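You operate a simulated robot arm through the tools that you are given. There is no shell and no other tool. Be economical: measure what you need, move in short steps, check, and stop when the job is done.

The job below is to be done with a simulated robot arm. You get a single attempt, and the scene is never put back.

JOB
Drizzle a dipper of honey on the yoghurt and screw the jar shut.
Fine: the dipper goes back in the brown cup; no drips on the table.

It is judged by the outcome, as a careful person would: the job done as asked, and still so three seconds after it is handed in. It fails if anything else is knocked over, pushed out of place, dropped, spilled or broken.

ROBOT AND FRAMES
A 7-joint arm with a two-finger parallel gripper, fixed in place. Base frame: the origin is at the foot of the arm, x ahead of it, y to its left, z up; the work surface is at about z = 0. Lengths are in cm, angles in rad, forces in N, time in s.
With the tool pointing down near the work surface it reaches from about 22 to 58 cm from the base axis. Its first joint turns from -1.152 to 1.152 rad. Payload 2.5 kg.
Tool frame: the origin (TCP) lies between the finger pads and is the grasp point; the fingertips stand 2.3 cm ahead of it; z points along the fingers, y is the line along which they close. The gripper opens to 9.4 cm. The fingers are 3.8 cm wide and 1 cm thick; the gripper's body (5.4 by 9.6 cm) begins 3.9 cm behind the TCP.
Orientation is that of the tool frame in the base frame, as [roll, pitch, yaw] about the fixed x, y, z axes, in that order (R = Rz(yaw) Ry(pitch) Rx(roll)). With the fingers straight down and closing along the base's y, the tool's x points along the base's -x, its y along +y and its z along -z.

CONTROLS
- The arm moves only by the tool nudge_tool. Its argument "rows" is a list of rows, each a list of 6 numbers: the shift along the tool's x, y, z in mm, then the turn, a rotation vector about the tool's x, y, z in rad. In form: [[x, y, z, ax, ay, az], ...]. A call has 1 to 20 rows; each row shifts and turns the commanded pose from where the row before left it, along the tool's axes as they then stand. "jaw" is the closure in counts, from 0 (fully open) to 255 (shut), set as the call begins (left out, the last holds). Rows are played at 5 a second. More than 5 cm and 0.15 rad between two rows, or a gripper value outside its range, and nothing of the call is played. Where a pose cannot be reached the arm comes as near as it can. A force on the tool above 70 N (or 10 N above the force at the start of the call, whichever is more), or a blocked arm, ends the call early, and 0.2 s more pass. The fingers move at their own pace (about 10.8 cm/s each) and stop on an object; they squeeze with about 20 N. The grip force told is the motor's: it shows also when the fingers shut on nothing. Time passes only in rows, and 0.2 s behind the last, so rows that do not move let the fingers close. It gives the time, the measured TCP pose, the force on the tool (base axes), the opening and the grip force at its end, in the units of the frame above (readings bear some noise).
- Cameras (640 x 400 px; columns grow to the right, rows downward): "scene" is fixed at [11.32, -39.98, 56.15]; the picture's right is [0.87, -0.50, 0.00], its down [-0.20, -0.35, -0.91] and it looks along [0.46, 0.79, -0.41] (base axes); focal length 343 px, centre (320, 200). "wrist" rides on the gripper at [-3.9, 0, -4.4] in the tool frame; the picture's right is [0.00, -1.00, 0.00], its down [0.97, 0.00, -0.24] and it looks along [0.24, 0.00, 0.97] (tool axes); focal length 218 px, centre (320, 200). There is no depth. A picture from a camera that has moved, and an enlarged one, comes with that camera's place and axes in the base frame and with its lens.
- get_image(camera): a new picture of that camera. No time passes.
- close_up(camera, box): a new picture of the part [left, top, right, bottom] of that camera's present view, enlarged. No time passes.
- finish_job(): hands the job in; it is judged then, once.

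Work in short steps. Places have to be worked out from the pictures, the camera data and where the tool is seen: move nearer, look again, correct. Check each grasp and each placing, and mend what went wrong. You have 120 turns and 84 pictures in all, those below and enlarged ones among them. Open the gripper and draw the arm clear of the work before you hand the job in, unless the task says otherwise; then end with one line.

The tools are called after ">>>" as name(argument=value, ...) on one line, values as JSON. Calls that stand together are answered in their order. nudge_tool: Moves the arm, as the interface text tells. Its arguments: {"type":"object","properties":{"rows":{"type":"array","items":{"type":"array","items":{"type":"number"}}},"jaw":{"type":"number"}},"required":["rows"]} The other tools are called the same way: get_image (camera) takes a picture; close_up (camera, box) takes an enlarged picture of a part of a camera's view; finish_job () hands the job in.

At the start:

```text
time: 0.0
eef_pos: [42.32, 13.38, 42.61]
tcp_rot: [3.141, -0.002, -3.142]
contact_force: [-0.8, -0.1, 0.4]
gripper_width: 9.39
grip_force: 0.0
```

scene: 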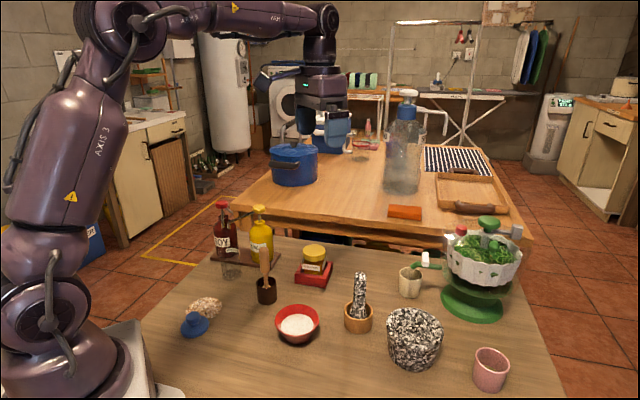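
wrist: 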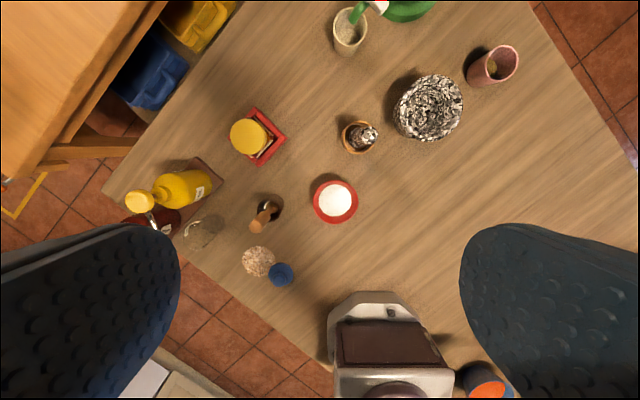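

I start by looking closer at the jar, dipper cup, and bowl in both views.

>>> close_up(camera="scene", box=[170, 190, 350, 350])

>>> close_up(camera="scene", box=[330, 210, 530, 395])

>>> close_up(camera="wrist", box=[170, 80, 400, 300])

```text
2.50 times, centred on (260, 270) of scene
camera zoom: at [11.32, -39.98, 56.15], right [0.87, -0.5, 0.0], down [-0.2, -0.35, -0.91], along [0.46, 0.79, -0.41], focal length 858 px, centre (470, 25)
```

zoom: 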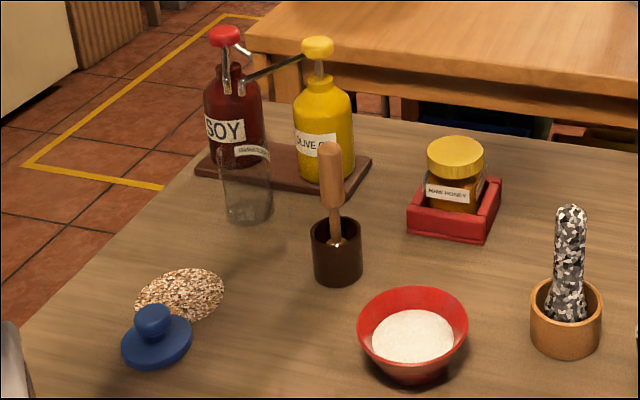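

```text
2.16 times, centred on (430, 302) of scene
camera zoom: at [11.32, -39.98, 56.15], right [0.87, -0.5, 0.0], down [-0.2, -0.35, -0.91], along [0.46, 0.79, -0.41], focal length 742 px, centre (82, -22)
```

zoom: 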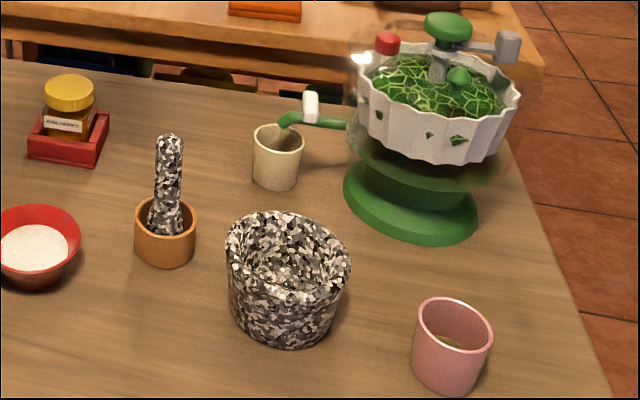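

```text
1.82 times, centred on (285, 190) of wrist
camera zoom: at [46.21, 13.46, 46.91], right [0.0, -1.0, 0.0], down [-0.97, 0.0, 0.24], along [-0.24, 0.0, -0.97], focal length 397 px, centre (384, 218)
```

zoom: 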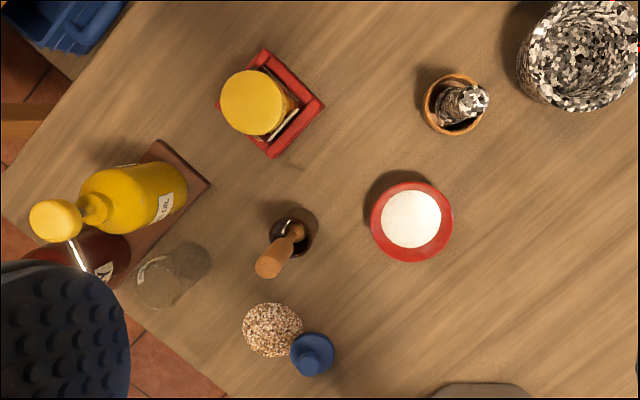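

Triangulating both views: the lid is at about (47.7, 25.5) with its top at z≈8.8 and about 6 cm across. The brown cup is at (33.7, 23.3) with the dipper top at z≈14.2, and the bowl is at (35.3, 10.3). I'll move above the jar and look.

>>> nudge_tool(rows=[[-9, 20.2, 33, 0, 0, 0], [-9, 20.2, 33, 0, 0, 0], [-9, 20.2, 33, 0, 0, 0], [-9, 20.2, 33, 0, 0, 0], [-9, 20.2, 33, 0, 0, 0], [-9, 20, 33, 0, 0, 0], [0, 0, 0, 0, 0, 0]], jaw=0)

>>> get_image(camera="wrist")

>>> get_image(camera="scene")

```text
time: 1.6
eef_pos: [47.76, 25.51, 22.61]
tcp_rot: [3.14, 0.0, 3.14]
contact_force: [0.9, -0.8, -0.1]
gripper_width: 9.42
grip_force: 0.0
```

```text
78 pictures are left
camera wrist: at [51.61, 25.54, 26.95], right [0.0, -1.0, 0.0], down [-0.97, 0.0, 0.24], along [-0.24, 0.0, -0.97], focal length 218 px, centre (320, 200)
```

wrist: 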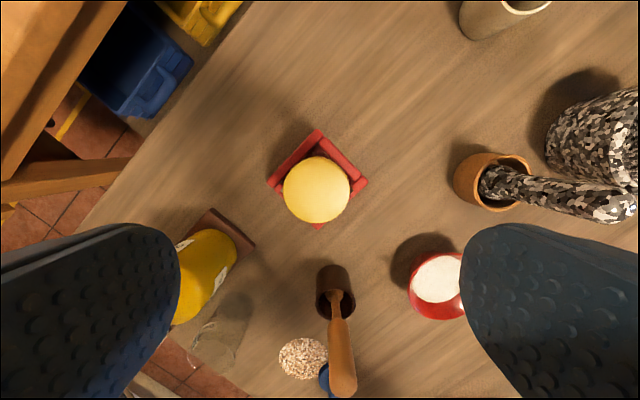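

```text
77 pictures are left
```

scene: 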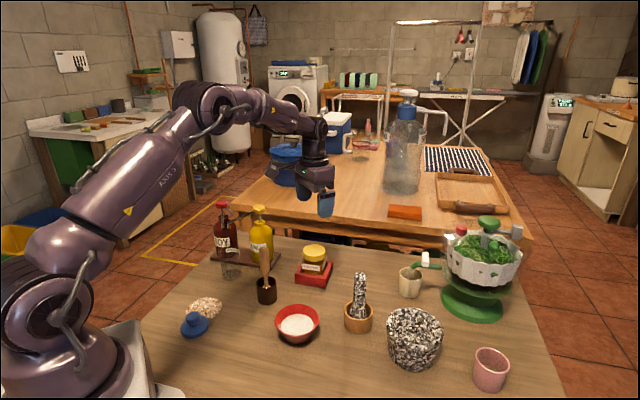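

The lid now measures at about (48.0, 25.75). I'll centre over it, lower to z≈14 and pre-rotate clockwise so the unscrewing has a long stroke.

>>> nudge_tool(rows=[[-2.5, 2.5, 0, 0, 0, 0], [0, 0, 20, 0, 0, 0.15], [0, 0, 20, 0, 0, 0.15], [0, 0, 20, 0, 0, 0.15], [0, 0, 20, 0, 0, 0.15], [0, 0, 0, 0, 0, 0.15], [0, 0, 0, 0, 0, 0.15], [0, 0, 0, 0, 0, 0.15], [0, 0, 0, 0, 0, 0.15], [0, 0, 0, 0, 0, 0.15], [0, 0, 0, 0, 0, 0.15], [0, 0, 0, 0, 0, 0]])

>>> get_image(camera="wrist")

```text
time: 4.2
eef_pos: [48.02, 25.8, 14.76]
tcp_rot: [3.142, 0.001, 1.64]
contact_force: [0.8, 0.5, 1.3]
gripper_width: 9.42
grip_force: 0.1
```

```text
76 pictures are left
camera wrist: at [48.22, 21.99, 19.1], right [-1.0, -0.07, 0.0], down [-0.07, 0.97, 0.24], along [-0.02, 0.24, -0.97], focal length 218 px, centre (320, 200)
```

wrist: 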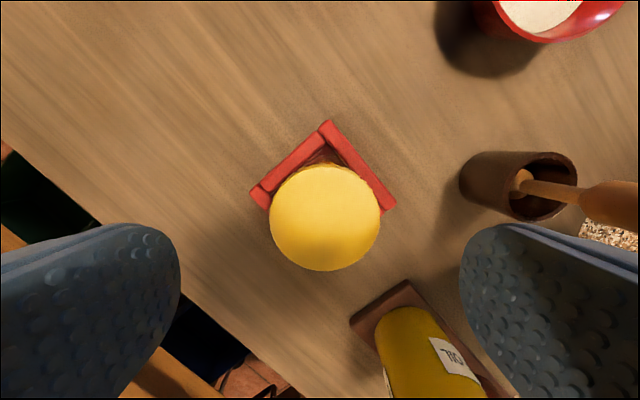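

Lid centre is about (47.85, 25.65). I'll check the lid's vertical extent from the side so that I grip only the lid.

>>> close_up(camera="scene", box=[284, 230, 348, 294])

```text
6.25 times, centred on (316, 262) of scene
camera zoom: at [11.32, -39.98, 56.15], right [0.87, -0.5, 0.0], down [-0.2, -0.35, -0.91], along [0.46, 0.79, -0.41], focal length 2145 px, centre (345, -188)
```

zoom: 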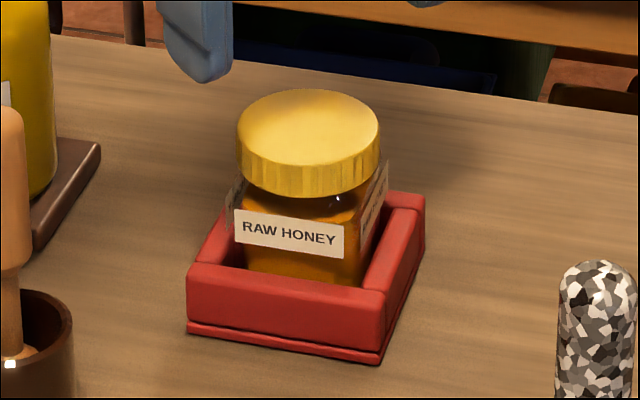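

The lid spans z≈6.9–8.4 on a square-bodied jar, with its centre at (47.87, 25.65). I'll descend so the fingertips sit at about 6.8 and close.

>>> nudge_tool(rows=[[-1, -1.6, 20, 0, 0, 0], [0, 0, 20, 0, 0, 0], [0, 0, 12, 0, 0, 0], [0, 0, 4.5, 0, 0, 0], [0, 0, 0, 0, 0, 0]])

>>> close_up(camera="scene", box=[268, 200, 364, 296])

```text
time: 5.4
eef_pos: [47.74, 25.68, 9.0]
tcp_rot: [3.141, 0.0, 1.642]
contact_force: [-0.2, 0.4, 0.6]
gripper_width: 9.41
grip_force: 0.0
```

```text
4.17 times, centred on (316, 248) of scene
camera zoom: at [11.32, -39.98, 56.15], right [0.87, -0.5, 0.0], down [-0.2, -0.35, -0.91], along [0.46, 0.79, -0.41], focal length 1430 px, centre (337, 0)
```

zoom: 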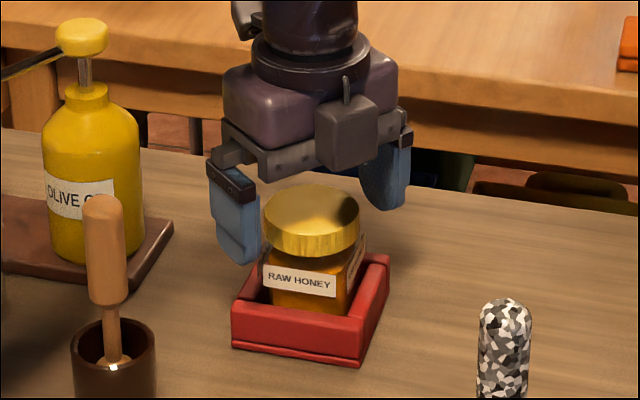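

The fingers straddle the lid. Closing.

>>> nudge_tool(rows=[[0, 0, 0, 0, 0, 0], [0, 0, 0, 0, 0, 0], [0, 0, 0, 0, 0, 0], [0, 0, 0, 0, 0, 0]], jaw=255)

```text
time: 6.4
eef_pos: [47.66, 25.73, 9.16]
tcp_rot: [3.141, 0.0, 1.642]
contact_force: [1.0, 0.5, -0.5]
gripper_width: 5.69
grip_force: 20.0
```

Gripped at 5.7 cm. I unscrew counter-clockwise (negative tool z) for half the stroke and watch the forces.

>>> nudge_tool(rows=[[0, 0, 0, 0, 0, -0.14], [0, 0, 0, 0, 0, -0.14], [0, 0, 0, 0, 0, -0.14], [0, 0, 0, 0, 0, -0.14], [0, 0, 0, 0, 0, -0.14], [0, 0, 0, 0, 0, -0.14], [0, 0, 0, 0, 0, -0.14], [0, 0, 0, 0, 0, -0.14], [0, 0, 0, 0, 0, -0.14], [0, 0, 0, 0, 0, -0.14]])

>>> close_up(camera="scene", box=[268, 200, 364, 296])

```text
time: 8.6
eef_pos: [47.9, 25.64, 9.18]
tcp_rot: [3.139, 0.002, 3.046]
contact_force: [-0.6, 5.8, 1.6]
gripper_width: 5.71
grip_force: 19.6
```

```text
4.17 times, centred on (316, 248) of scene
camera zoom: at [11.32, -39.98, 56.15], right [0.87, -0.5, 0.0], down [-0.2, -0.35, -0.91], along [0.46, 0.79, -0.41], focal length 1430 px, centre (337, 0)
```

zoom: 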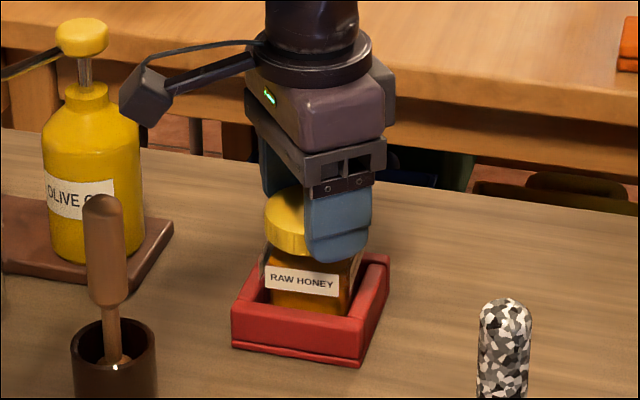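

The jar and holder stay put while the lid turns. Continuing another 1.5 rad.

>>> nudge_tool(rows=[[0, 0, 0, 0, 0, -0.14], [0, 0, 0, 0, 0, -0.14], [0, 0, 0, 0, 0, -0.14], [0, 0, 0, 0, 0, -0.14], [0, 0, 0, 0, 0, -0.14], [0, 0, 0, 0, 0, -0.14], [0, 0, 0, 0, 0, -0.14], [0, 0, 0, 0, 0, -0.14], [0, 0, 0, 0, 0, -0.14], [0, 0, 0, 0, 0, -0.14], [0, 0, 0, 0, 0, -0.14]])

>>> close_up(camera="scene", box=[268, 200, 364, 296])

```text
time: 11.0
eef_pos: [47.79, 25.81, 9.26]
tcp_rot: [3.141, 0.0, -1.699]
contact_force: [-2.8, 16.1, 12.2]
gripper_width: 5.67
grip_force: 20.1
```

```text
4.17 times, centred on (316, 248) of scene
camera zoom: at [11.31, -39.98, 56.14], right [0.87, -0.5, 0.0], down [-0.2, -0.35, -0.91], along [0.46, 0.79, -0.41], focal length 1430 px, centre (337, 0)
```

zoom: 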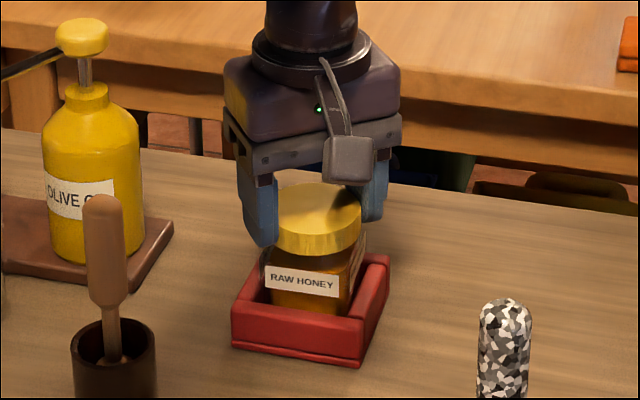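

The lid pushes up on the tool by about 12 N, so it is rising. I ease up 1.5 mm and continue a bit further.

>>> nudge_tool(rows=[[0, 0, -1.5, 0, 0, 0], [0, 0, 0, 0, 0, -0.14], [0, 0, 0, 0, 0, -0.14], [0, 0, 0, 0, 0, -0.14], [0, 0, -0.5, 0, 0, -0.14], [0, 0, 0, 0, 0, -0.14], [0, 0, -0.5, 0, 0, -0.1]])

```text
time: 12.6
eef_pos: [47.8, 25.34, 9.41]
tcp_rot: [3.139, -0.001, -0.901]
contact_force: [-0.7, 2.8, -0.3]
gripper_width: 5.7
grip_force: 19.8
```

I've turned 3.7 rad so far with low forces. Lifting gently to test whether it is free.

>>> nudge_tool(rows=[[0, 0, -1, 0, 0, 0], [0, 0, -1, 0, 0, 0], [0, 0, -1, 0, 0, 0], [0, 0, 0, 0, 0, 0]])

>>> close_up(camera="scene", box=[268, 200, 364, 296])

```text
time: 13.6
eef_pos: [47.86, 25.51, 9.75]
tcp_rot: [-3.141, 0.0, -0.901]
contact_force: [-0.7, 0.8, -1.2]
gripper_width: 5.67
grip_force: 20.1
```

```text
4.17 times, centred on (316, 248) of scene
camera zoom: at [11.32, -39.98, 56.15], right [0.87, -0.5, 0.0], down [-0.2, -0.35, -0.91], along [0.46, 0.79, -0.41], focal length 1430 px, centre (337, 0)
```

zoom: 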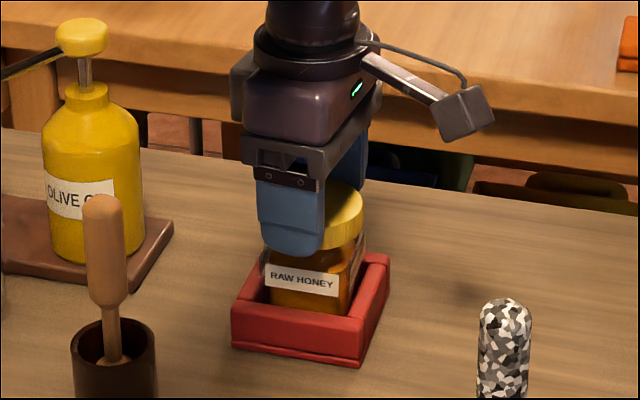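

The force is near nil, so the lid seems free. I lift 1 cm more and check that the jar isn't coming along.

>>> nudge_tool(rows=[[0, 0, -3, 0, 0, 0], [0, 0, -3, 0, 0, 0], [0, 0, -4, 0, 0, 0], [0, 0, 0, 0, 0, 0]])

>>> close_up(camera="scene", box=[268, 200, 364, 296])

```text
time: 14.6
eef_pos: [48.42, 25.91, 11.43]
tcp_rot: [-3.112, -0.004, -0.902]
contact_force: [33.3, 20.0, 12.3]
gripper_width: 1.66
grip_force: 20.0
```

```text
4.17 times, centred on (316, 248) of scene
camera zoom: at [11.32, -39.98, 56.14], right [0.87, -0.5, 0.0], down [-0.2, -0.35, -0.91], along [0.46, 0.79, -0.41], focal length 1430 px, centre (337, 0)
```

zoom: 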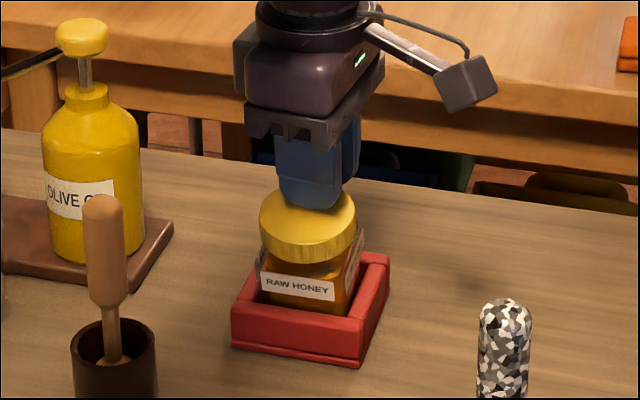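

The fingers slipped off and the lid is still threaded on the jar. I raise clear, open and inspect.

>>> nudge_tool(rows=[[0, 0, -8, 0, 0, 0], [0, 0, -20, 0, 0, 0], [0, 0, -20, 0, 0, 0]])

>>> nudge_tool(rows=[[0, 0, 0, 0, 0, 0], [0, 0, 0, 0, 0, 0], [0, 0, 0, 0, 0, 0]], jaw=0)

>>> close_up(camera="scene", box=[284, 230, 348, 294])

>>> get_image(camera="wrist")

```text
time: 15.4
eef_pos: [47.85, 25.67, 15.51]
tcp_rot: [3.138, 0.0, -0.902]
contact_force: [0.3, 0.4, -1.0]
gripper_width: 0.0
grip_force: 19.9
```

```text
time: 16.2
eef_pos: [47.75, 25.61, 15.52]
tcp_rot: [-3.141, 0.0, -0.902]
contact_force: [0.5, 0.1, -0.3]
gripper_width: 9.41
grip_force: 0.0
```

```text
6.25 times, centred on (316, 262) of scene
camera zoom: at [11.32, -39.98, 56.15], right [0.87, -0.5, 0.0], down [-0.2, -0.35, -0.91], along [0.46, 0.79, -0.41], focal length 2145 px, centre (345, -188)
```

zoom: 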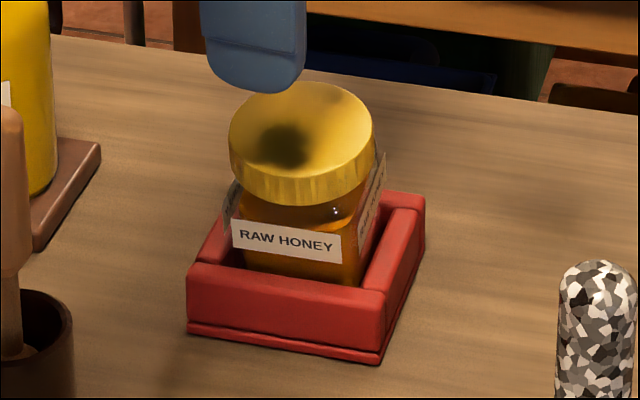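

```text
68 pictures are left
camera wrist: at [45.36, 28.79, 19.84], right [0.78, 0.62, 0.0], down [0.6, -0.76, 0.24], along [0.15, -0.19, -0.97], focal length 218 px, centre (320, 200)
```

wrist: 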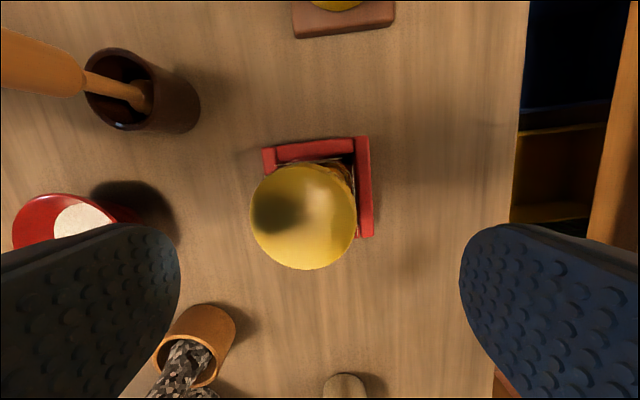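

The jar was tugged slightly and leans in its holder, and the lid is not free yet. I rotate the wrist back at height for another stroke.

>>> nudge_tool(rows=[[0, 0, 0, 0, 0, 0.148], [0, 0, 0, 0, 0, 0.148], [0, 0, 0, 0, 0, 0.148], [0, 0, 0, 0, 0, 0.148], [0, 0, 0, 0, 0, 0.148], [0, 0, 0, 0, 0, 0.148], [0, 0, 0, 0, 0, 0.148], [0, 0, 0, 0, 0, 0.148], [0, 0, 0, 0, 0, 0.148], [0, 0, 0, 0, 0, 0.148], [0, 0, 0, 0, 0, 0.148], [0, 0, 0, 0, 0, 0.148], [0, 0, 0, 0, 0, 0.148], [0, 0, 0, 0, 0, 0.148], [0, 0, 0, 0, 0, 0.148], [0, 0, 0, 0, 0, 0.148], [0, 0, 0, 0, 0, 0.148], [0, 0, 0, 0, 0, 0.148], [0, 0, 0, 0, 0, 0.148], [0, 0, 0, 0, 0, 0.148]])

>>> nudge_tool(rows=[[0, 0, 0, 0, 0, 0.148], [0, 0, 0, 0, 0, 0.148], [0, 0, 0, 0, 0, 0.148], [0, 0, 0, 0, 0, 0.148], [0, 0, 0, 0, 0, 0.148], [0, 0, 0, 0, 0, 0.148], [0, 0, 0, 0, 0, 0]])

>>> get_image(camera="wrist")

>>> close_up(camera="scene", box=[284, 230, 348, 294])

```text
time: 20.4
eef_pos: [47.9, 25.75, 15.44]
tcp_rot: [3.14, 0.001, 2.42]
contact_force: [-0.2, -0.9, -0.4]
gripper_width: 9.39
grip_force: 0.0
```

```text
time: 22.0
eef_pos: [47.82, 25.67, 15.58]
tcp_rot: [-3.141, 0.0, 1.531]
contact_force: [0.3, -0.4, -0.3]
gripper_width: 9.39
grip_force: 0.1
```

```text
67 pictures are left
camera wrist: at [47.65, 21.86, 19.79], right [-1.0, 0.04, 0.0], down [0.04, 0.97, 0.24], along [0.01, 0.24, -0.97], focal length 218 px, centre (320, 200)
```

wrist: 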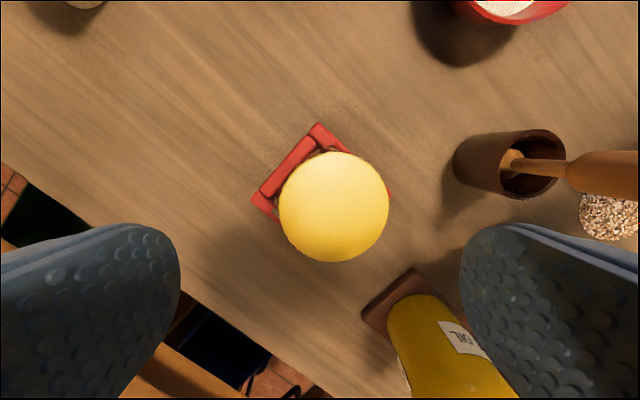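

```text
6.25 times, centred on (316, 262) of scene
camera zoom: at [11.32, -39.98, 56.15], right [0.87, -0.5, 0.0], down [-0.2, -0.35, -0.91], along [0.46, 0.79, -0.41], focal length 2145 px, centre (345, -188)
```

zoom: 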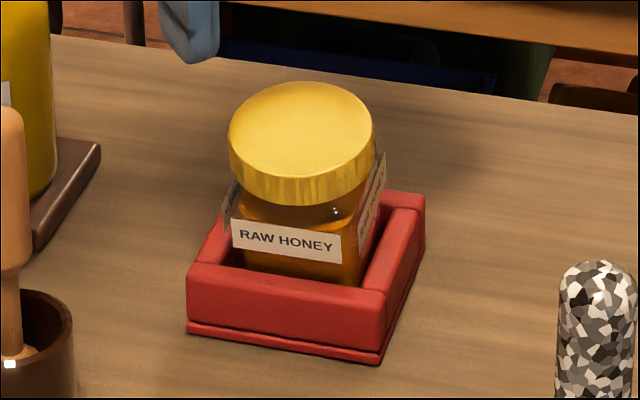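

The jar leans a little toward −x and its lid is about 0.5 cm off. I'll descend around the lid, grip to bring it upright, and press lightly down to reseat it.

>>> nudge_tool(rows=[[0, -2, 20, 0, 0, 0], [0, 0, 20, 0, 0, 0], [0, 0, 16, 0, 0, 0], [0, 0, 8, 0, 0, 0], [0, 0, 0, 0, 0, 0]])

>>> nudge_tool(rows=[[0, 0, 0, 0, 0, 0], [0, 0, 0, 0, 0, 0], [0, 0, 0, 0, 0, 0], [0, 0, 0, 0, 0, 0]], jaw=255)

>>> close_up(camera="scene", box=[284, 230, 348, 294])

```text
time: 23.2
eef_pos: [47.76, 25.68, 9.1]
tcp_rot: [3.141, 0.0, 1.535]
contact_force: [0.3, 0.6, 0.7]
gripper_width: 9.4
grip_force: 0.1
```

```text
time: 24.2
eef_pos: [47.76, 25.62, 9.03]
tcp_rot: [-3.142, -0.001, 1.534]
contact_force: [8.3, 3.2, -7.0]
gripper_width: 6.93
grip_force: 19.7
```

```text
6.25 times, centred on (316, 262) of scene
camera zoom: at [11.32, -39.98, 56.15], right [0.87, -0.5, 0.0], down [-0.2, -0.35, -0.91], along [0.46, 0.79, -0.41], focal length 2145 px, centre (345, -188)
```

zoom: 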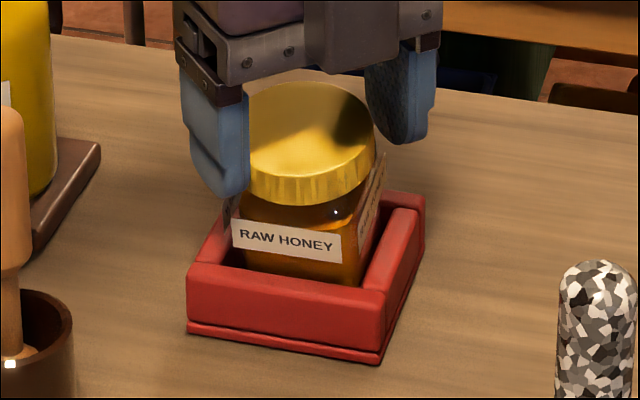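

The left finger is stopped by the leaning lid, which is offset about 0.6 cm in −x. I'll nudge gently in +x, watching the force, to bring it upright.

>>> nudge_tool(rows=[[0, 1.5, 0, 0, 0, 0], [0, 1.5, 0, 0, 0, 0], [0, 1.5, 0, 0, 0, 0], [0, 0, 0, 0, 0, 0]])

>>> close_up(camera="scene", box=[284, 230, 348, 294])

```text
time: 25.2
eef_pos: [47.95, 25.52, 9.18]
tcp_rot: [-3.141, -0.001, 1.533]
contact_force: [-7.5, 0.5, 6.9]
gripper_width: 6.9
grip_force: 20.0
```

```text
6.25 times, centred on (316, 262) of scene
camera zoom: at [11.31, -39.98, 56.15], right [0.87, -0.5, 0.0], down [-0.2, -0.35, -0.91], along [0.46, 0.79, -0.41], focal length 2145 px, centre (345, -188)
```

zoom: 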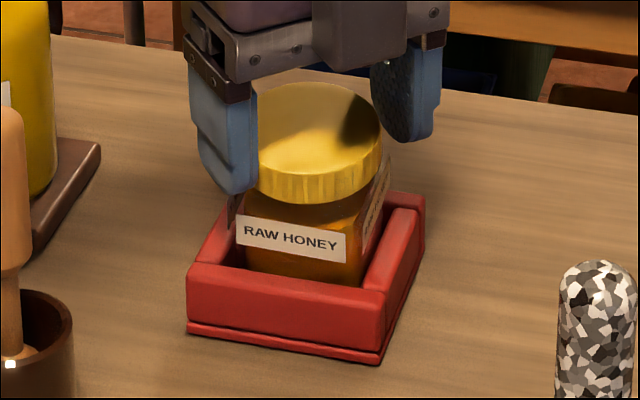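

The jar is coming upright, but the width stays at 6.9, so something else is between the fingers. I open, rise and look.

>>> nudge_tool(rows=[[0, 0, 0, 0, 0, 0], [0, 0, 0, 0, 0, 0], [0, 0, -20, 0, 0, 0], [0, 0, -40, 0, 0, 0], [0, 0, 0, 0, 0, 0]], jaw=0)

>>> close_up(camera="wrist", box=[220, 100, 420, 300])

>>> close_up(camera="scene", box=[284, 230, 348, 294])

```text
time: 26.4
eef_pos: [48.04, 25.49, 15.19]
tcp_rot: [-3.141, -0.001, 1.536]
contact_force: [0.4, 0.0, 1.2]
gripper_width: 9.37
grip_force: 0.1
```

```text
2.00 times, centred on (320, 200) of wrist
camera zoom: at [47.86, 21.6, 19.48], right [-1.0, 0.04, 0.0], down [0.04, 0.97, 0.24], along [0.01, 0.24, -0.97], focal length 436 px, centre (320, 200)
```

zoom: 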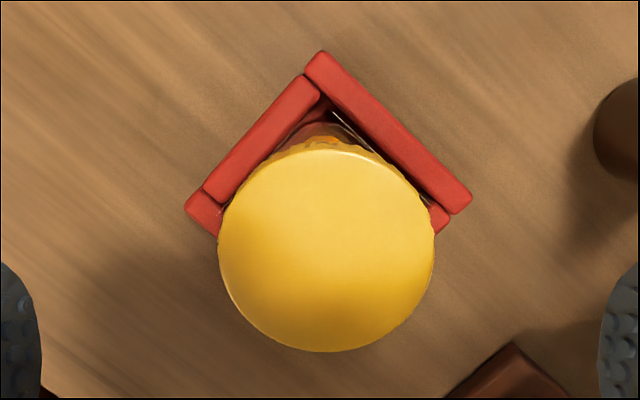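

```text
6.25 times, centred on (316, 262) of scene
camera zoom: at [11.32, -39.98, 56.15], right [0.87, -0.5, 0.0], down [-0.2, -0.35, -0.91], along [0.46, 0.79, -0.41], focal length 2145 px, centre (345, -188)
```

zoom: 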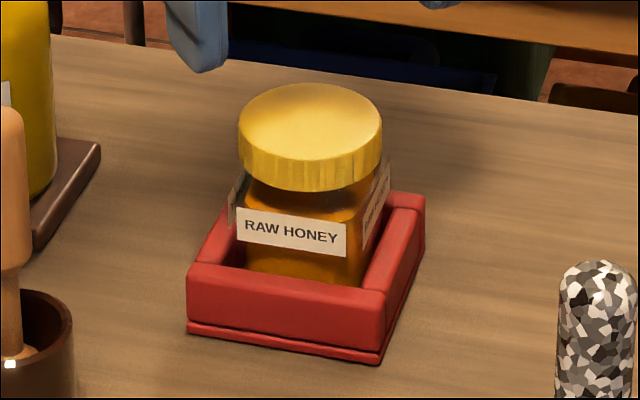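

The jar is seated and upright, and the lid is higher and centred at (47.87, 25.65). I'll regrip a touch higher and turn again.

>>> nudge_tool(rows=[[1, -1.3, 20, 0, 0, 0], [0, 0, 20, 0, 0, 0], [0, 0, 14, 0, 0, 0], [0, 0, 5, 0, 0, 0], [0, 0, 0, 0, 0, 0]])

>>> nudge_tool(rows=[[0, 0, 0, 0, 0, 0], [0, 0, 0, 0, 0, 0], [0, 0, 0, 0, 0, 0], [0, 0, 0, 0, 0, 0]], jaw=255)

```text
time: 27.6
eef_pos: [47.88, 25.65, 9.27]
tcp_rot: [-3.141, 0.0, 1.535]
contact_force: [-0.1, -0.8, 0.2]
gripper_width: 9.39
grip_force: 0.0
```

```text
time: 28.6
eef_pos: [47.84, 25.66, 9.34]
tcp_rot: [3.141, 0.0, 1.534]
contact_force: [3.1, -0.4, -0.7]
gripper_width: 5.66
grip_force: 19.8
```

Good grip. Turning 2.8 rad with a slight rise following the thread (about 0.1 mm per step).

>>> nudge_tool(rows=[[0, 0, -0.1, 0, 0, -0.145], [0, 0, -0.1, 0, 0, -0.145], [0, 0, -0.1, 0, 0, -0.145], [0, 0, -0.1, 0, 0, -0.145], [0, 0, -0.1, 0, 0, -0.145], [0, 0, -0.1, 0, 0, -0.145], [0, 0, -0.1, 0, 0, -0.145], [0, 0, -0.1, 0, 0, -0.145], [0, 0, -0.1, 0, 0, -0.145], [0, 0, -0.1, 0, 0, -0.145], [0, 0, -0.1, 0, 0, -0.145], [0, 0, -0.1, 0, 0, -0.145], [0, 0, -0.1, 0, 0, -0.145], [0, 0, -0.1, 0, 0, -0.145], [0, 0, -0.1, 0, 0, -0.145], [0, 0, -0.1, 0, 0, -0.145], [0, 0, -0.1, 0, 0, -0.145], [0, 0, -0.1, 0, 0, -0.145], [0, 0, -0.1, 0, 0, -0.145], [0, 0, -0.1, 0, 0, -0.145]])

>>> close_up(camera="scene", box=[284, 230, 348, 294])

```text
time: 32.8
eef_pos: [47.89, 25.85, 9.37]
tcp_rot: [3.137, 0.002, -1.846]
contact_force: [-11.6, 12.5, 1.2]
gripper_width: 5.68
grip_force: 20.3
```

```text
6.25 times, centred on (316, 262) of scene
camera zoom: at [11.32, -39.98, 56.14], right [0.87, -0.5, 0.0], down [-0.2, -0.35, -0.91], along [0.46, 0.79, -0.41], focal length 2145 px, centre (345, -188)
```

zoom: 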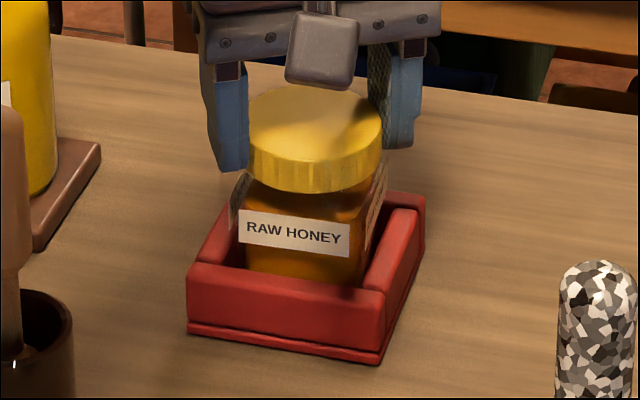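

Continuing the rest of the stroke.

>>> nudge_tool(rows=[[0, 0, -0.1, 0, 0, -0.145], [0, 0, -0.1, 0, 0, -0.145], [0, 0, -0.1, 0, 0, -0.145], [0, 0, -0.1, 0, 0, -0.145], [0, 0, -0.1, 0, 0, -0.145], [0, 0, -0.1, 0, 0, -0.145], [0, 0, -0.1, 0, 0, -0.145], [0, 0, -0.1, 0, 0, -0.145], [0, 0, 0, 0, 0, 0]])

>>> close_up(camera="scene", box=[284, 230, 348, 294])

```text
time: 34.8
eef_pos: [48.03, 25.65, 9.44]
tcp_rot: [-3.141, -0.001, -0.689]
contact_force: [-3.8, -1.4, -0.1]
gripper_width: 5.65
grip_force: 19.5
```

```text
6.25 times, centred on (316, 262) of scene
camera zoom: at [11.32, -39.98, 56.15], right [0.87, -0.5, 0.0], down [-0.2, -0.35, -0.91], along [0.46, 0.79, -0.41], focal length 2145 px, centre (345, -188)
```

zoom: 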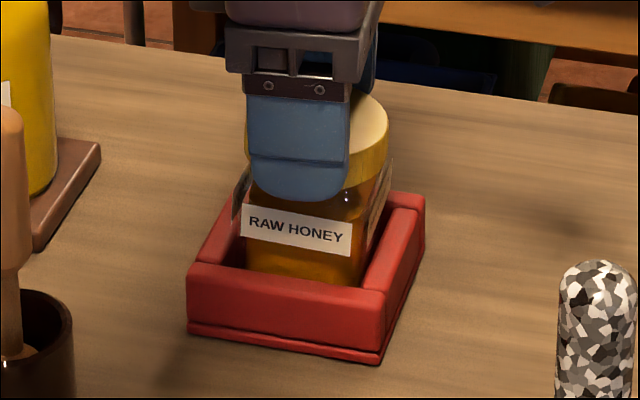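

Testing by lifting 2 mm, watching the force and whether the jar label rises.

>>> nudge_tool(rows=[[0, 0, -1, 0, 0, 0], [0, 0, -1, 0, 0, 0], [0, 0, -1, 0, 0, 0], [0, 0, 0, 0, 0, 0]])

>>> close_up(camera="scene", box=[284, 230, 348, 294])

```text
time: 35.8
eef_pos: [48.04, 25.55, 9.79]
tcp_rot: [3.14, 0.001, -0.687]
contact_force: [0.7, -5.9, -7.8]
gripper_width: 5.63
grip_force: 20.2
```

```text
6.25 times, centred on (316, 262) of scene
camera zoom: at [11.32, -39.98, 56.15], right [0.87, -0.5, 0.0], down [-0.2, -0.35, -0.91], along [0.46, 0.79, -0.41], focal length 2145 px, centre (345, -188)
```

zoom: 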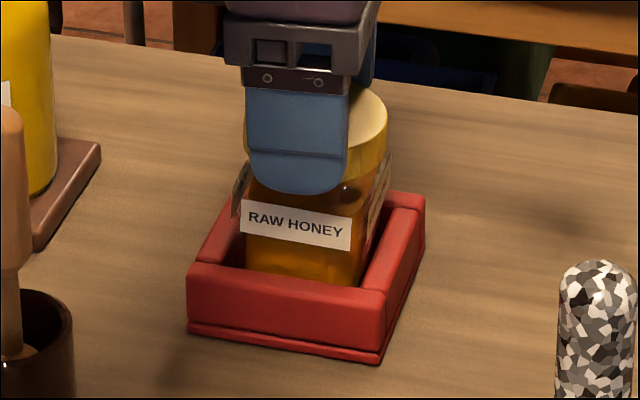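

The jar label rises with it, so the lid is still threaded. I put it back down, release, rise and compare the lid height.

>>> nudge_tool(rows=[[0, 0, 1.5, 0, 0, 0], [0, 0, 1.5, 0, 0, 0], [0, 0, 1, 0, 0, 0], [0, 0, 0, 0, 0, 0]])

>>> nudge_tool(rows=[[0, 0, 0, 0, 0, 0], [0, 0, 0, 0, 0, 0], [0, 0, -20, 0, 0, 0], [0, 0, -30, 0, 0, 0], [0, 0, 0, 0, 0, 0.145], [0, 0, 0, 0, 0, 0.145], [0, 0, 0, 0, 0, 0.145], [0, 0, 0, 0, 0, 0.145], [0, 0, 0, 0, 0, 0.145], [0, 0, 0, 0, 0, 0.145], [0, 0, 0, 0, 0, 0.145], [0, 0, 0, 0, 0, 0.145], [0, 0, 0, 0, 0, 0.145], [0, 0, 0, 0, 0, 0.145]], jaw=0)

>>> close_up(camera="scene", box=[284, 230, 348, 294])

>>> close_up(camera="wrist", box=[220, 100, 420, 300])

```text
time: 36.8
eef_pos: [47.94, 25.72, 9.48]
tcp_rot: [3.141, -0.002, -0.689]
contact_force: [-1.8, -6.8, 4.0]
gripper_width: 5.66
grip_force: 19.5
```

```text
time: 39.8
eef_pos: [47.81, 25.76, 14.44]
tcp_rot: [3.141, 0.001, -2.141]
contact_force: [0.6, 0.3, -0.5]
gripper_width: 9.37
grip_force: 0.0
```

```text
6.25 times, centred on (316, 262) of scene
camera zoom: at [11.32, -39.98, 56.15], right [0.87, -0.5, 0.0], down [-0.2, -0.35, -0.91], along [0.46, 0.79, -0.41], focal length 2145 px, centre (345, -188)
```

zoom: 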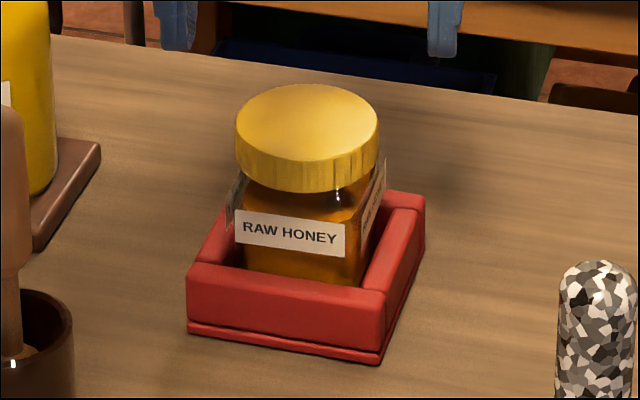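

```text
2.00 times, centred on (320, 200) of wrist
camera zoom: at [49.98, 29.14, 18.7], right [0.84, -0.54, 0.0], down [-0.52, -0.82, 0.24], along [-0.13, -0.2, -0.97], focal length 436 px, centre (320, 200)
```

zoom: 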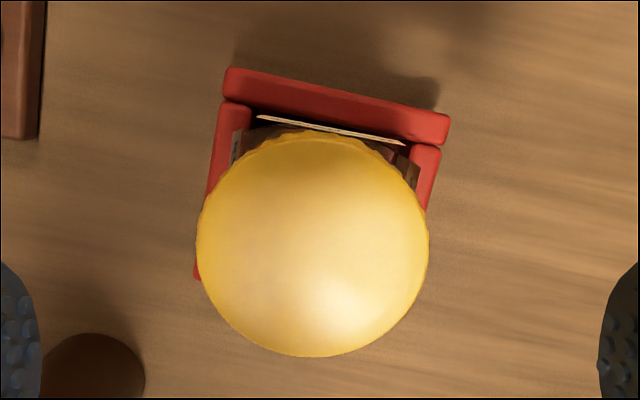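

The lid has risen about 2–2.5 mm relative to the jar, with the jar reseated. I wind back for another stroke.

>>> nudge_tool(rows=[[0, 0, 0, 0, 0, 0.149], [0, 0, 0, 0, 0, 0.149], [0, 0, 0, 0, 0, 0.149], [0, 0, 0, 0, 0, 0.149], [0, 0, 0, 0, 0, 0.149], [0, 0, 0, 0, 0, 0.149], [0, 0, 0, 0, 0, 0.149], [0, 0, 0, 0, 0, 0.149], [0, 0, 0, 0, 0, 0.149], [0, 0, 0, 0, 0, 0.149], [0, 0, 0, 0, 0, 0.149], [0, 0, 0, 0, 0, 0.149], [0, 0, 0, 0, 0, 0.149], [0, 0, 0, 0, 0, 0.149], [0, 0, 0, 0, 0, 0.149], [0, 0, 0, 0, 0, 0.149], [0, 0, 0, 0, 0, 0.149], [0, 0, 0, 0, 0, 0.149], [0, 0, 0, 0, 0, 0.149], [0, 0, 0, 0, 0, 0.149]])

>>> nudge_tool(rows=[[0, 0, 20, 0, 0, 0], [0, 0, 20, 0, 0, 0], [0, 0, 10, 0, 0, 0], [0, 0, 0, 0, 0, 0]])

>>> nudge_tool(rows=[[0, 0, 0, 0, 0, 0], [0, 0, 0, 0, 0, 0], [0, 0, 0, 0, 0, 0], [0, 0, 0, 0, 0, 0]], jaw=255)

>>> close_up(camera="wrist", box=[220, 120, 420, 320])

```text
time: 44.0
eef_pos: [47.97, 25.73, 14.46]
tcp_rot: [-3.142, 0.001, 1.161]
contact_force: [-0.3, 0.1, -0.1]
gripper_width: 9.4
grip_force: 0.1
```

```text
time: 45.0
eef_pos: [47.93, 25.8, 9.44]
tcp_rot: [3.141, 0.0, 1.163]
contact_force: [0.4, 0.8, 0.4]
gripper_width: 9.4
grip_force: 0.2
```

```text
time: 46.0
eef_pos: [47.97, 25.75, 9.54]
tcp_rot: [-3.139, 0.0, 1.164]
contact_force: [-6.1, 0.7, 2.8]
gripper_width: 5.64
grip_force: 19.8
```

```text
2.00 times, centred on (320, 220) of wrist
camera zoom: at [46.41, 22.24, 13.79], right [-0.92, 0.4, 0.0], down [0.38, 0.89, 0.24], along [0.09, 0.22, -0.97], focal length 436 px, centre (320, 160)
```

zoom: 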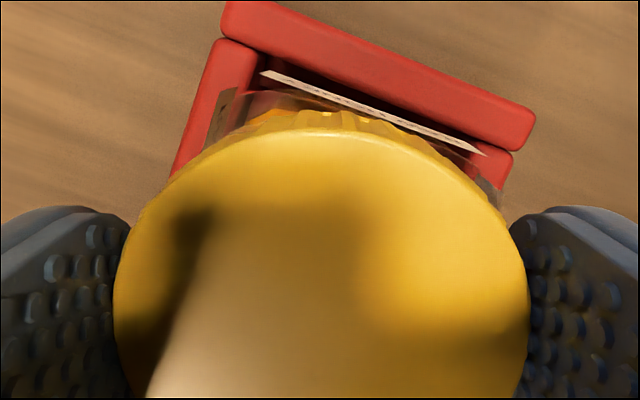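

Gripped. Unscrewing another full stroke (about 4.4 rad).

>>> nudge_tool(rows=[[0, 0, 0, 0, 0, -0.148], [0, 0, 0, 0, 0, -0.148], [0, 0, -0.1, 0, 0, -0.148], [0, 0, -0.1, 0, 0, -0.148], [0, 0, -0.1, 0, 0, -0.148], [0, 0, -0.1, 0, 0, -0.148], [0, 0, -0.1, 0, 0, -0.148], [0, 0, -0.1, 0, 0, -0.148], [0, 0, -0.1, 0, 0, -0.148], [0, 0, -0.1, 0, 0, -0.148], [0, 0, -0.1, 0, 0, -0.148], [0, 0, -0.1, 0, 0, -0.148], [0, 0, -0.1, 0, 0, -0.148], [0, 0, -0.1, 0, 0, -0.148], [0, 0, -0.1, 0, 0, -0.148]])

>>> nudge_tool(rows=[[0, 0, -0.1, 0, 0, -0.148], [0, 0, -0.1, 0, 0, -0.148], [0, 0, -0.1, 0, 0, -0.148], [0, 0, -0.1, 0, 0, -0.148], [0, 0, -0.1, 0, 0, -0.148], [0, 0, -0.1, 0, 0, -0.148], [0, 0, -0.1, 0, 0, -0.148], [0, 0, -0.1, 0, 0, -0.148], [0, 0, -0.1, 0, 0, -0.148], [0, 0, -0.1, 0, 0, -0.148], [0, 0, -0.1, 0, 0, -0.148], [0, 0, -0.1, 0, 0, -0.148], [0, 0, -0.1, 0, 0, -0.148], [0, 0, -0.1, 0, 0, -0.148], [0, 0, 0, 0, 0, -0.148]])

>>> close_up(camera="scene", box=[284, 230, 348, 294])

>>> close_up(camera="wrist", box=[220, 120, 420, 320])

```text
time: 49.2
eef_pos: [48.12, 25.85, 9.62]
tcp_rot: [3.14, 0.004, -2.899]
contact_force: [0.4, 0.9, -0.4]
gripper_width: 5.7
grip_force: 20.1
```

```text
time: 52.4
eef_pos: [47.95, 25.9, 9.6]
tcp_rot: [3.138, 0.001, -0.677]
contact_force: [-12.9, -3.8, -0.1]
gripper_width: 5.69
grip_force: 19.7
```

```text
6.25 times, centred on (316, 262) of scene
camera zoom: at [11.32, -39.98, 56.15], right [0.87, -0.5, 0.0], down [-0.2, -0.35, -0.91], along [0.46, 0.79, -0.41], focal length 2145 px, centre (345, -188)
```

zoom: 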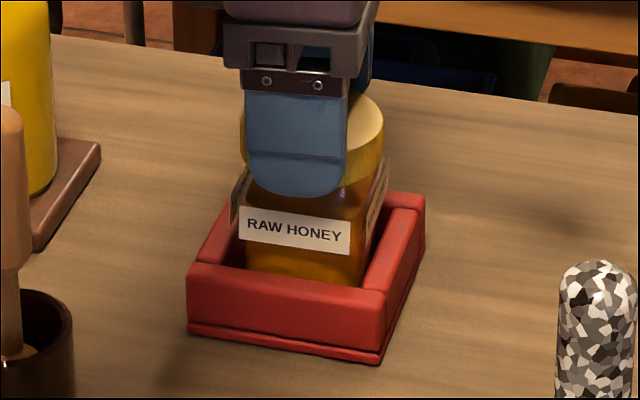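

```text
2.00 times, centred on (320, 220) of wrist
camera zoom: at [44.88, 28.29, 13.93], right [0.63, 0.78, 0.0], down [0.76, -0.61, 0.24], along [0.19, -0.15, -0.97], focal length 436 px, centre (320, 160)
```

zoom: 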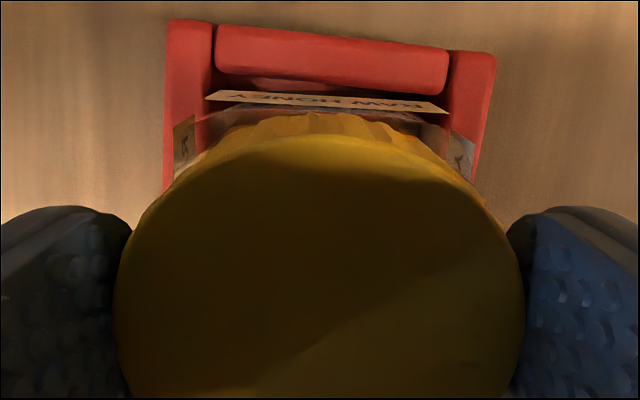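

Testing the lift again by 3 mm.

>>> nudge_tool(rows=[[0, 0, -1, 0, 0, 0], [0, 0, -1, 0, 0, 0], [0, 0, -1, 0, 0, 0], [0, 0, -1, 0, 0, 0], [0, 0, 0, 0, 0, 0]])

>>> close_up(camera="scene", box=[284, 230, 348, 294])

```text
time: 53.6
eef_pos: [47.95, 25.82, 10.13]
tcp_rot: [3.141, -0.001, -0.678]
contact_force: [-1.6, -0.6, -8.3]
gripper_width: 5.67
grip_force: 20.1
```

```text
6.25 times, centred on (316, 262) of scene
camera zoom: at [11.32, -39.98, 56.15], right [0.87, -0.5, 0.0], down [-0.2, -0.35, -0.91], along [0.46, 0.79, -0.41], focal length 2145 px, centre (345, -188)
```

zoom: 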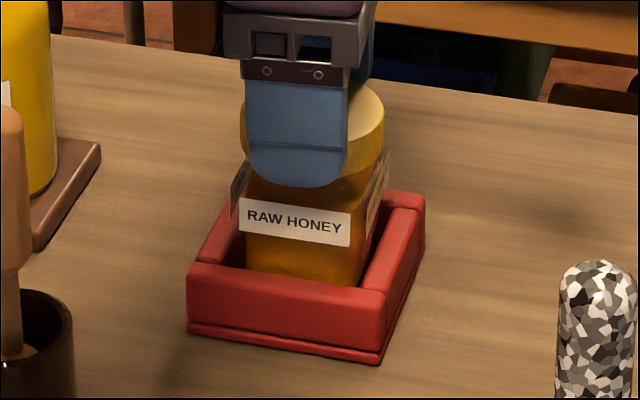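

The jar still comes along (8 N, likely its weight). I set it down, release, rise, and measure the lid-to-label gap.

>>> nudge_tool(rows=[[0, 0, 1.5, 0, 0, 0], [0, 0, 1.5, 0, 0, 0], [0, 0, 1.5, 0, 0, 0], [0, 0, 1, 0, 0, 0], [0, 0, 0, 0, 0, 0]])

>>> nudge_tool(rows=[[0, 0, 0, 0, 0, 0], [0, 0, 0, 0, 0, 0], [0, 0, -20, 0, 0, 0], [0, 0, -30, 0, 0, 0], [0, 0, 0, 0, 0, 0.149], [0, 0, 0, 0, 0, 0.149], [0, 0, 0, 0, 0, 0.149], [0, 0, 0, 0, 0, 0.149], [0, 0, 0, 0, 0, 0.149], [0, 0, 0, 0, 0, 0.149], [0, 0, 0, 0, 0, 0.149], [0, 0, 0, 0, 0, 0.149], [0, 0, 0, 0, 0, 0.149], [0, 0, 0, 0, 0, 0.149]], jaw=0)

>>> close_up(camera="scene", box=[284, 230, 348, 294])

```text
time: 54.8
eef_pos: [47.84, 25.83, 9.62]
tcp_rot: [-3.141, -0.002, -0.681]
contact_force: [-4.6, -3.8, 5.9]
gripper_width: 5.65
grip_force: 19.8
```

```text
time: 57.8
eef_pos: [47.98, 25.84, 14.4]
tcp_rot: [-3.141, 0.001, -2.175]
contact_force: [-0.8, -0.3, 0.8]
gripper_width: 9.41
grip_force: 0.0
```

```text
6.25 times, centred on (316, 262) of scene
camera zoom: at [11.32, -39.98, 56.15], right [0.87, -0.5, 0.0], down [-0.2, -0.35, -0.91], along [0.46, 0.79, -0.41], focal length 2145 px, centre (345, -188)
```

zoom: 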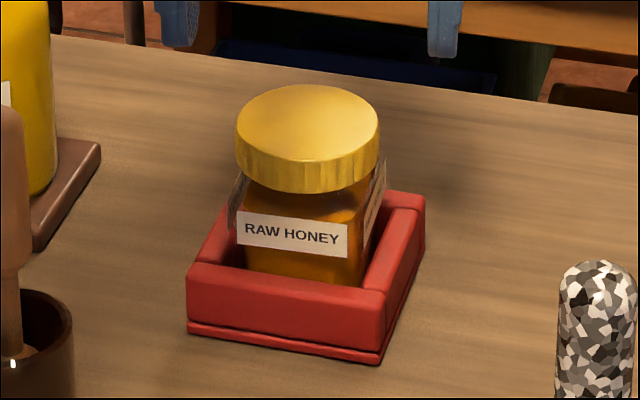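

The lid has not risen since the second stroke, so either the pads slip or the lid is at an end of thread. I'll zoom in on the knurls for a reference before a test turn.

>>> close_up(camera="scene", box=[304, 236, 326, 252])

>>> close_up(camera="wrist", box=[240, 130, 400, 290])

```text
16.00 times, centred on (315, 244) of scene
camera zoom: at [11.32, -39.98, 56.15], right [0.87, -0.5, 0.0], down [-0.2, -0.35, -0.91], along [0.46, 0.79, -0.41], focal length 5492 px, centre (400, -504)
```

zoom: 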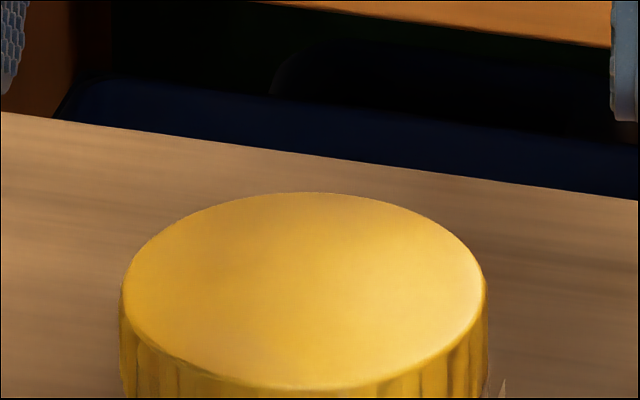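

```text
2.50 times, centred on (320, 210) of wrist
camera zoom: at [50.16, 29.08, 18.77], right [0.82, -0.57, 0.0], down [-0.55, -0.8, 0.24], along [-0.14, -0.2, -0.97], focal length 546 px, centre (320, 175)
```

zoom: 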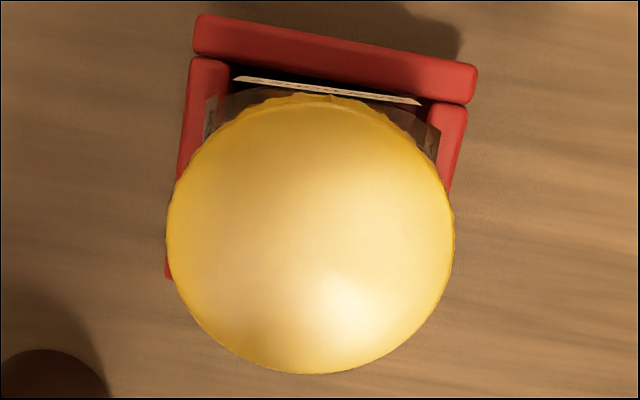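

I grip here and do a 0.6 rad test turn, comparing the knurl pattern before and after.

>>> nudge_tool(rows=[[0, 0, 20, 0, 0, 0], [0, 0, 20, 0, 0, 0], [0, 0, 10, 0, 0, 0], [0, 0, 0, 0, 0, 0]])

>>> nudge_tool(rows=[[0, 0, 0, 0, 0, 0], [0, 0, 0, 0, 0, 0], [0, 0, 0, 0, 0, 0], [0, 0, 0, 0, 0, 0]], jaw=255)

>>> close_up(camera="scene", box=[304, 238, 328, 254])

>>> nudge_tool(rows=[[0, 0, 0, 0, 0, -0.1], [0, 0, 0, 0, 0, -0.1], [0, 0, 0, 0, 0, 0]])

>>> close_up(camera="scene", box=[304, 238, 328, 254])

```text
time: 58.8
eef_pos: [48.03, 25.72, 9.74]
tcp_rot: [3.141, -0.001, -2.171]
contact_force: [0.5, -0.3, -0.5]
gripper_width: 9.42
grip_force: 0.0
```

```text
time: 59.8
eef_pos: [47.85, 25.86, 9.71]
tcp_rot: [3.139, -0.001, -2.169]
contact_force: [-3.2, 3.0, 2.5]
gripper_width: 5.69
grip_force: 20.0
```

```text
16.00 times, centred on (316, 246) of scene
camera zoom: at [11.32, -39.98, 56.15], right [0.87, -0.5, 0.0], down [-0.2, -0.35, -0.91], along [0.46, 0.79, -0.41], focal length 5492 px, centre (384, -536)
```

zoom: 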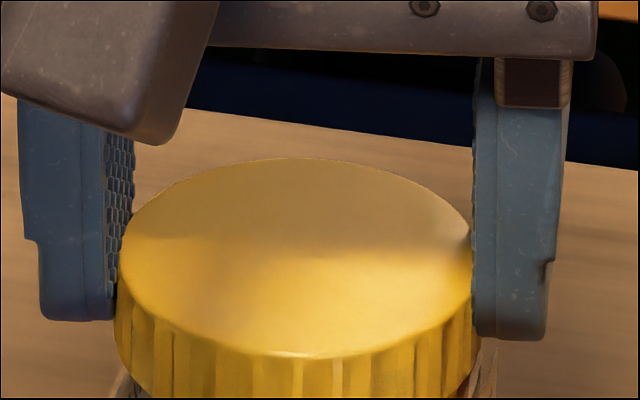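

```text
time: 60.6
eef_pos: [47.88, 25.89, 9.73]
tcp_rot: [3.139, 0.004, -1.968]
contact_force: [-5.5, 11.6, 7.9]
gripper_width: 5.65
grip_force: 20.4
```

```text
16.00 times, centred on (316, 246) of scene
camera zoom: at [11.31, -39.98, 56.14], right [0.87, -0.5, 0.0], down [-0.2, -0.35, -0.91], along [0.46, 0.79, -0.41], focal length 5492 px, centre (384, -536)
```

zoom: 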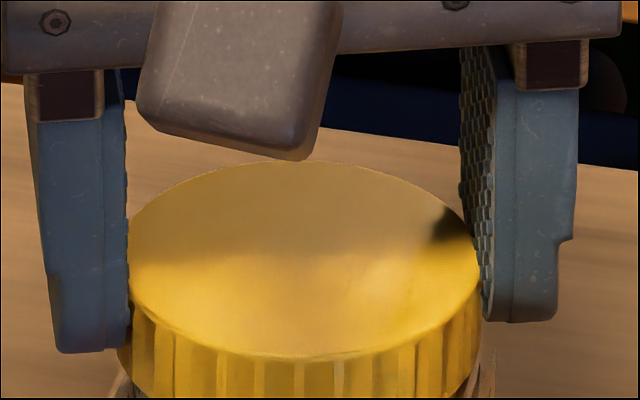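

The 0.2 rad happened to match the knurl spacing, which is ambiguous. I turn 0.1 more.

>>> nudge_tool(rows=[[0, 0, 0, 0, 0, -0.05], [0, 0, 0, 0, 0, -0.05], [0, 0, 0, 0, 0, 0]])

>>> close_up(camera="scene", box=[304, 238, 328, 254])

```text
time: 61.4
eef_pos: [47.94, 25.62, 9.6]
tcp_rot: [3.14, 0.0, -1.87]
contact_force: [-10.6, 11.0, 8.5]
gripper_width: 5.68
grip_force: 20.1
```

```text
16.00 times, centred on (316, 246) of scene
camera zoom: at [11.31, -39.98, 56.14], right [0.87, -0.5, 0.0], down [-0.2, -0.35, -0.91], along [0.46, 0.79, -0.41], focal length 5492 px, centre (384, -536)
```

zoom: 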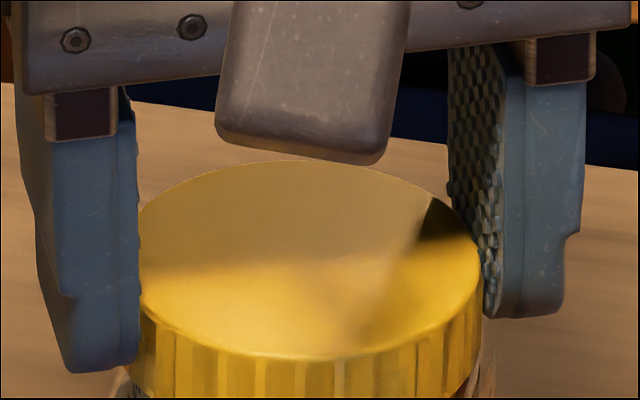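

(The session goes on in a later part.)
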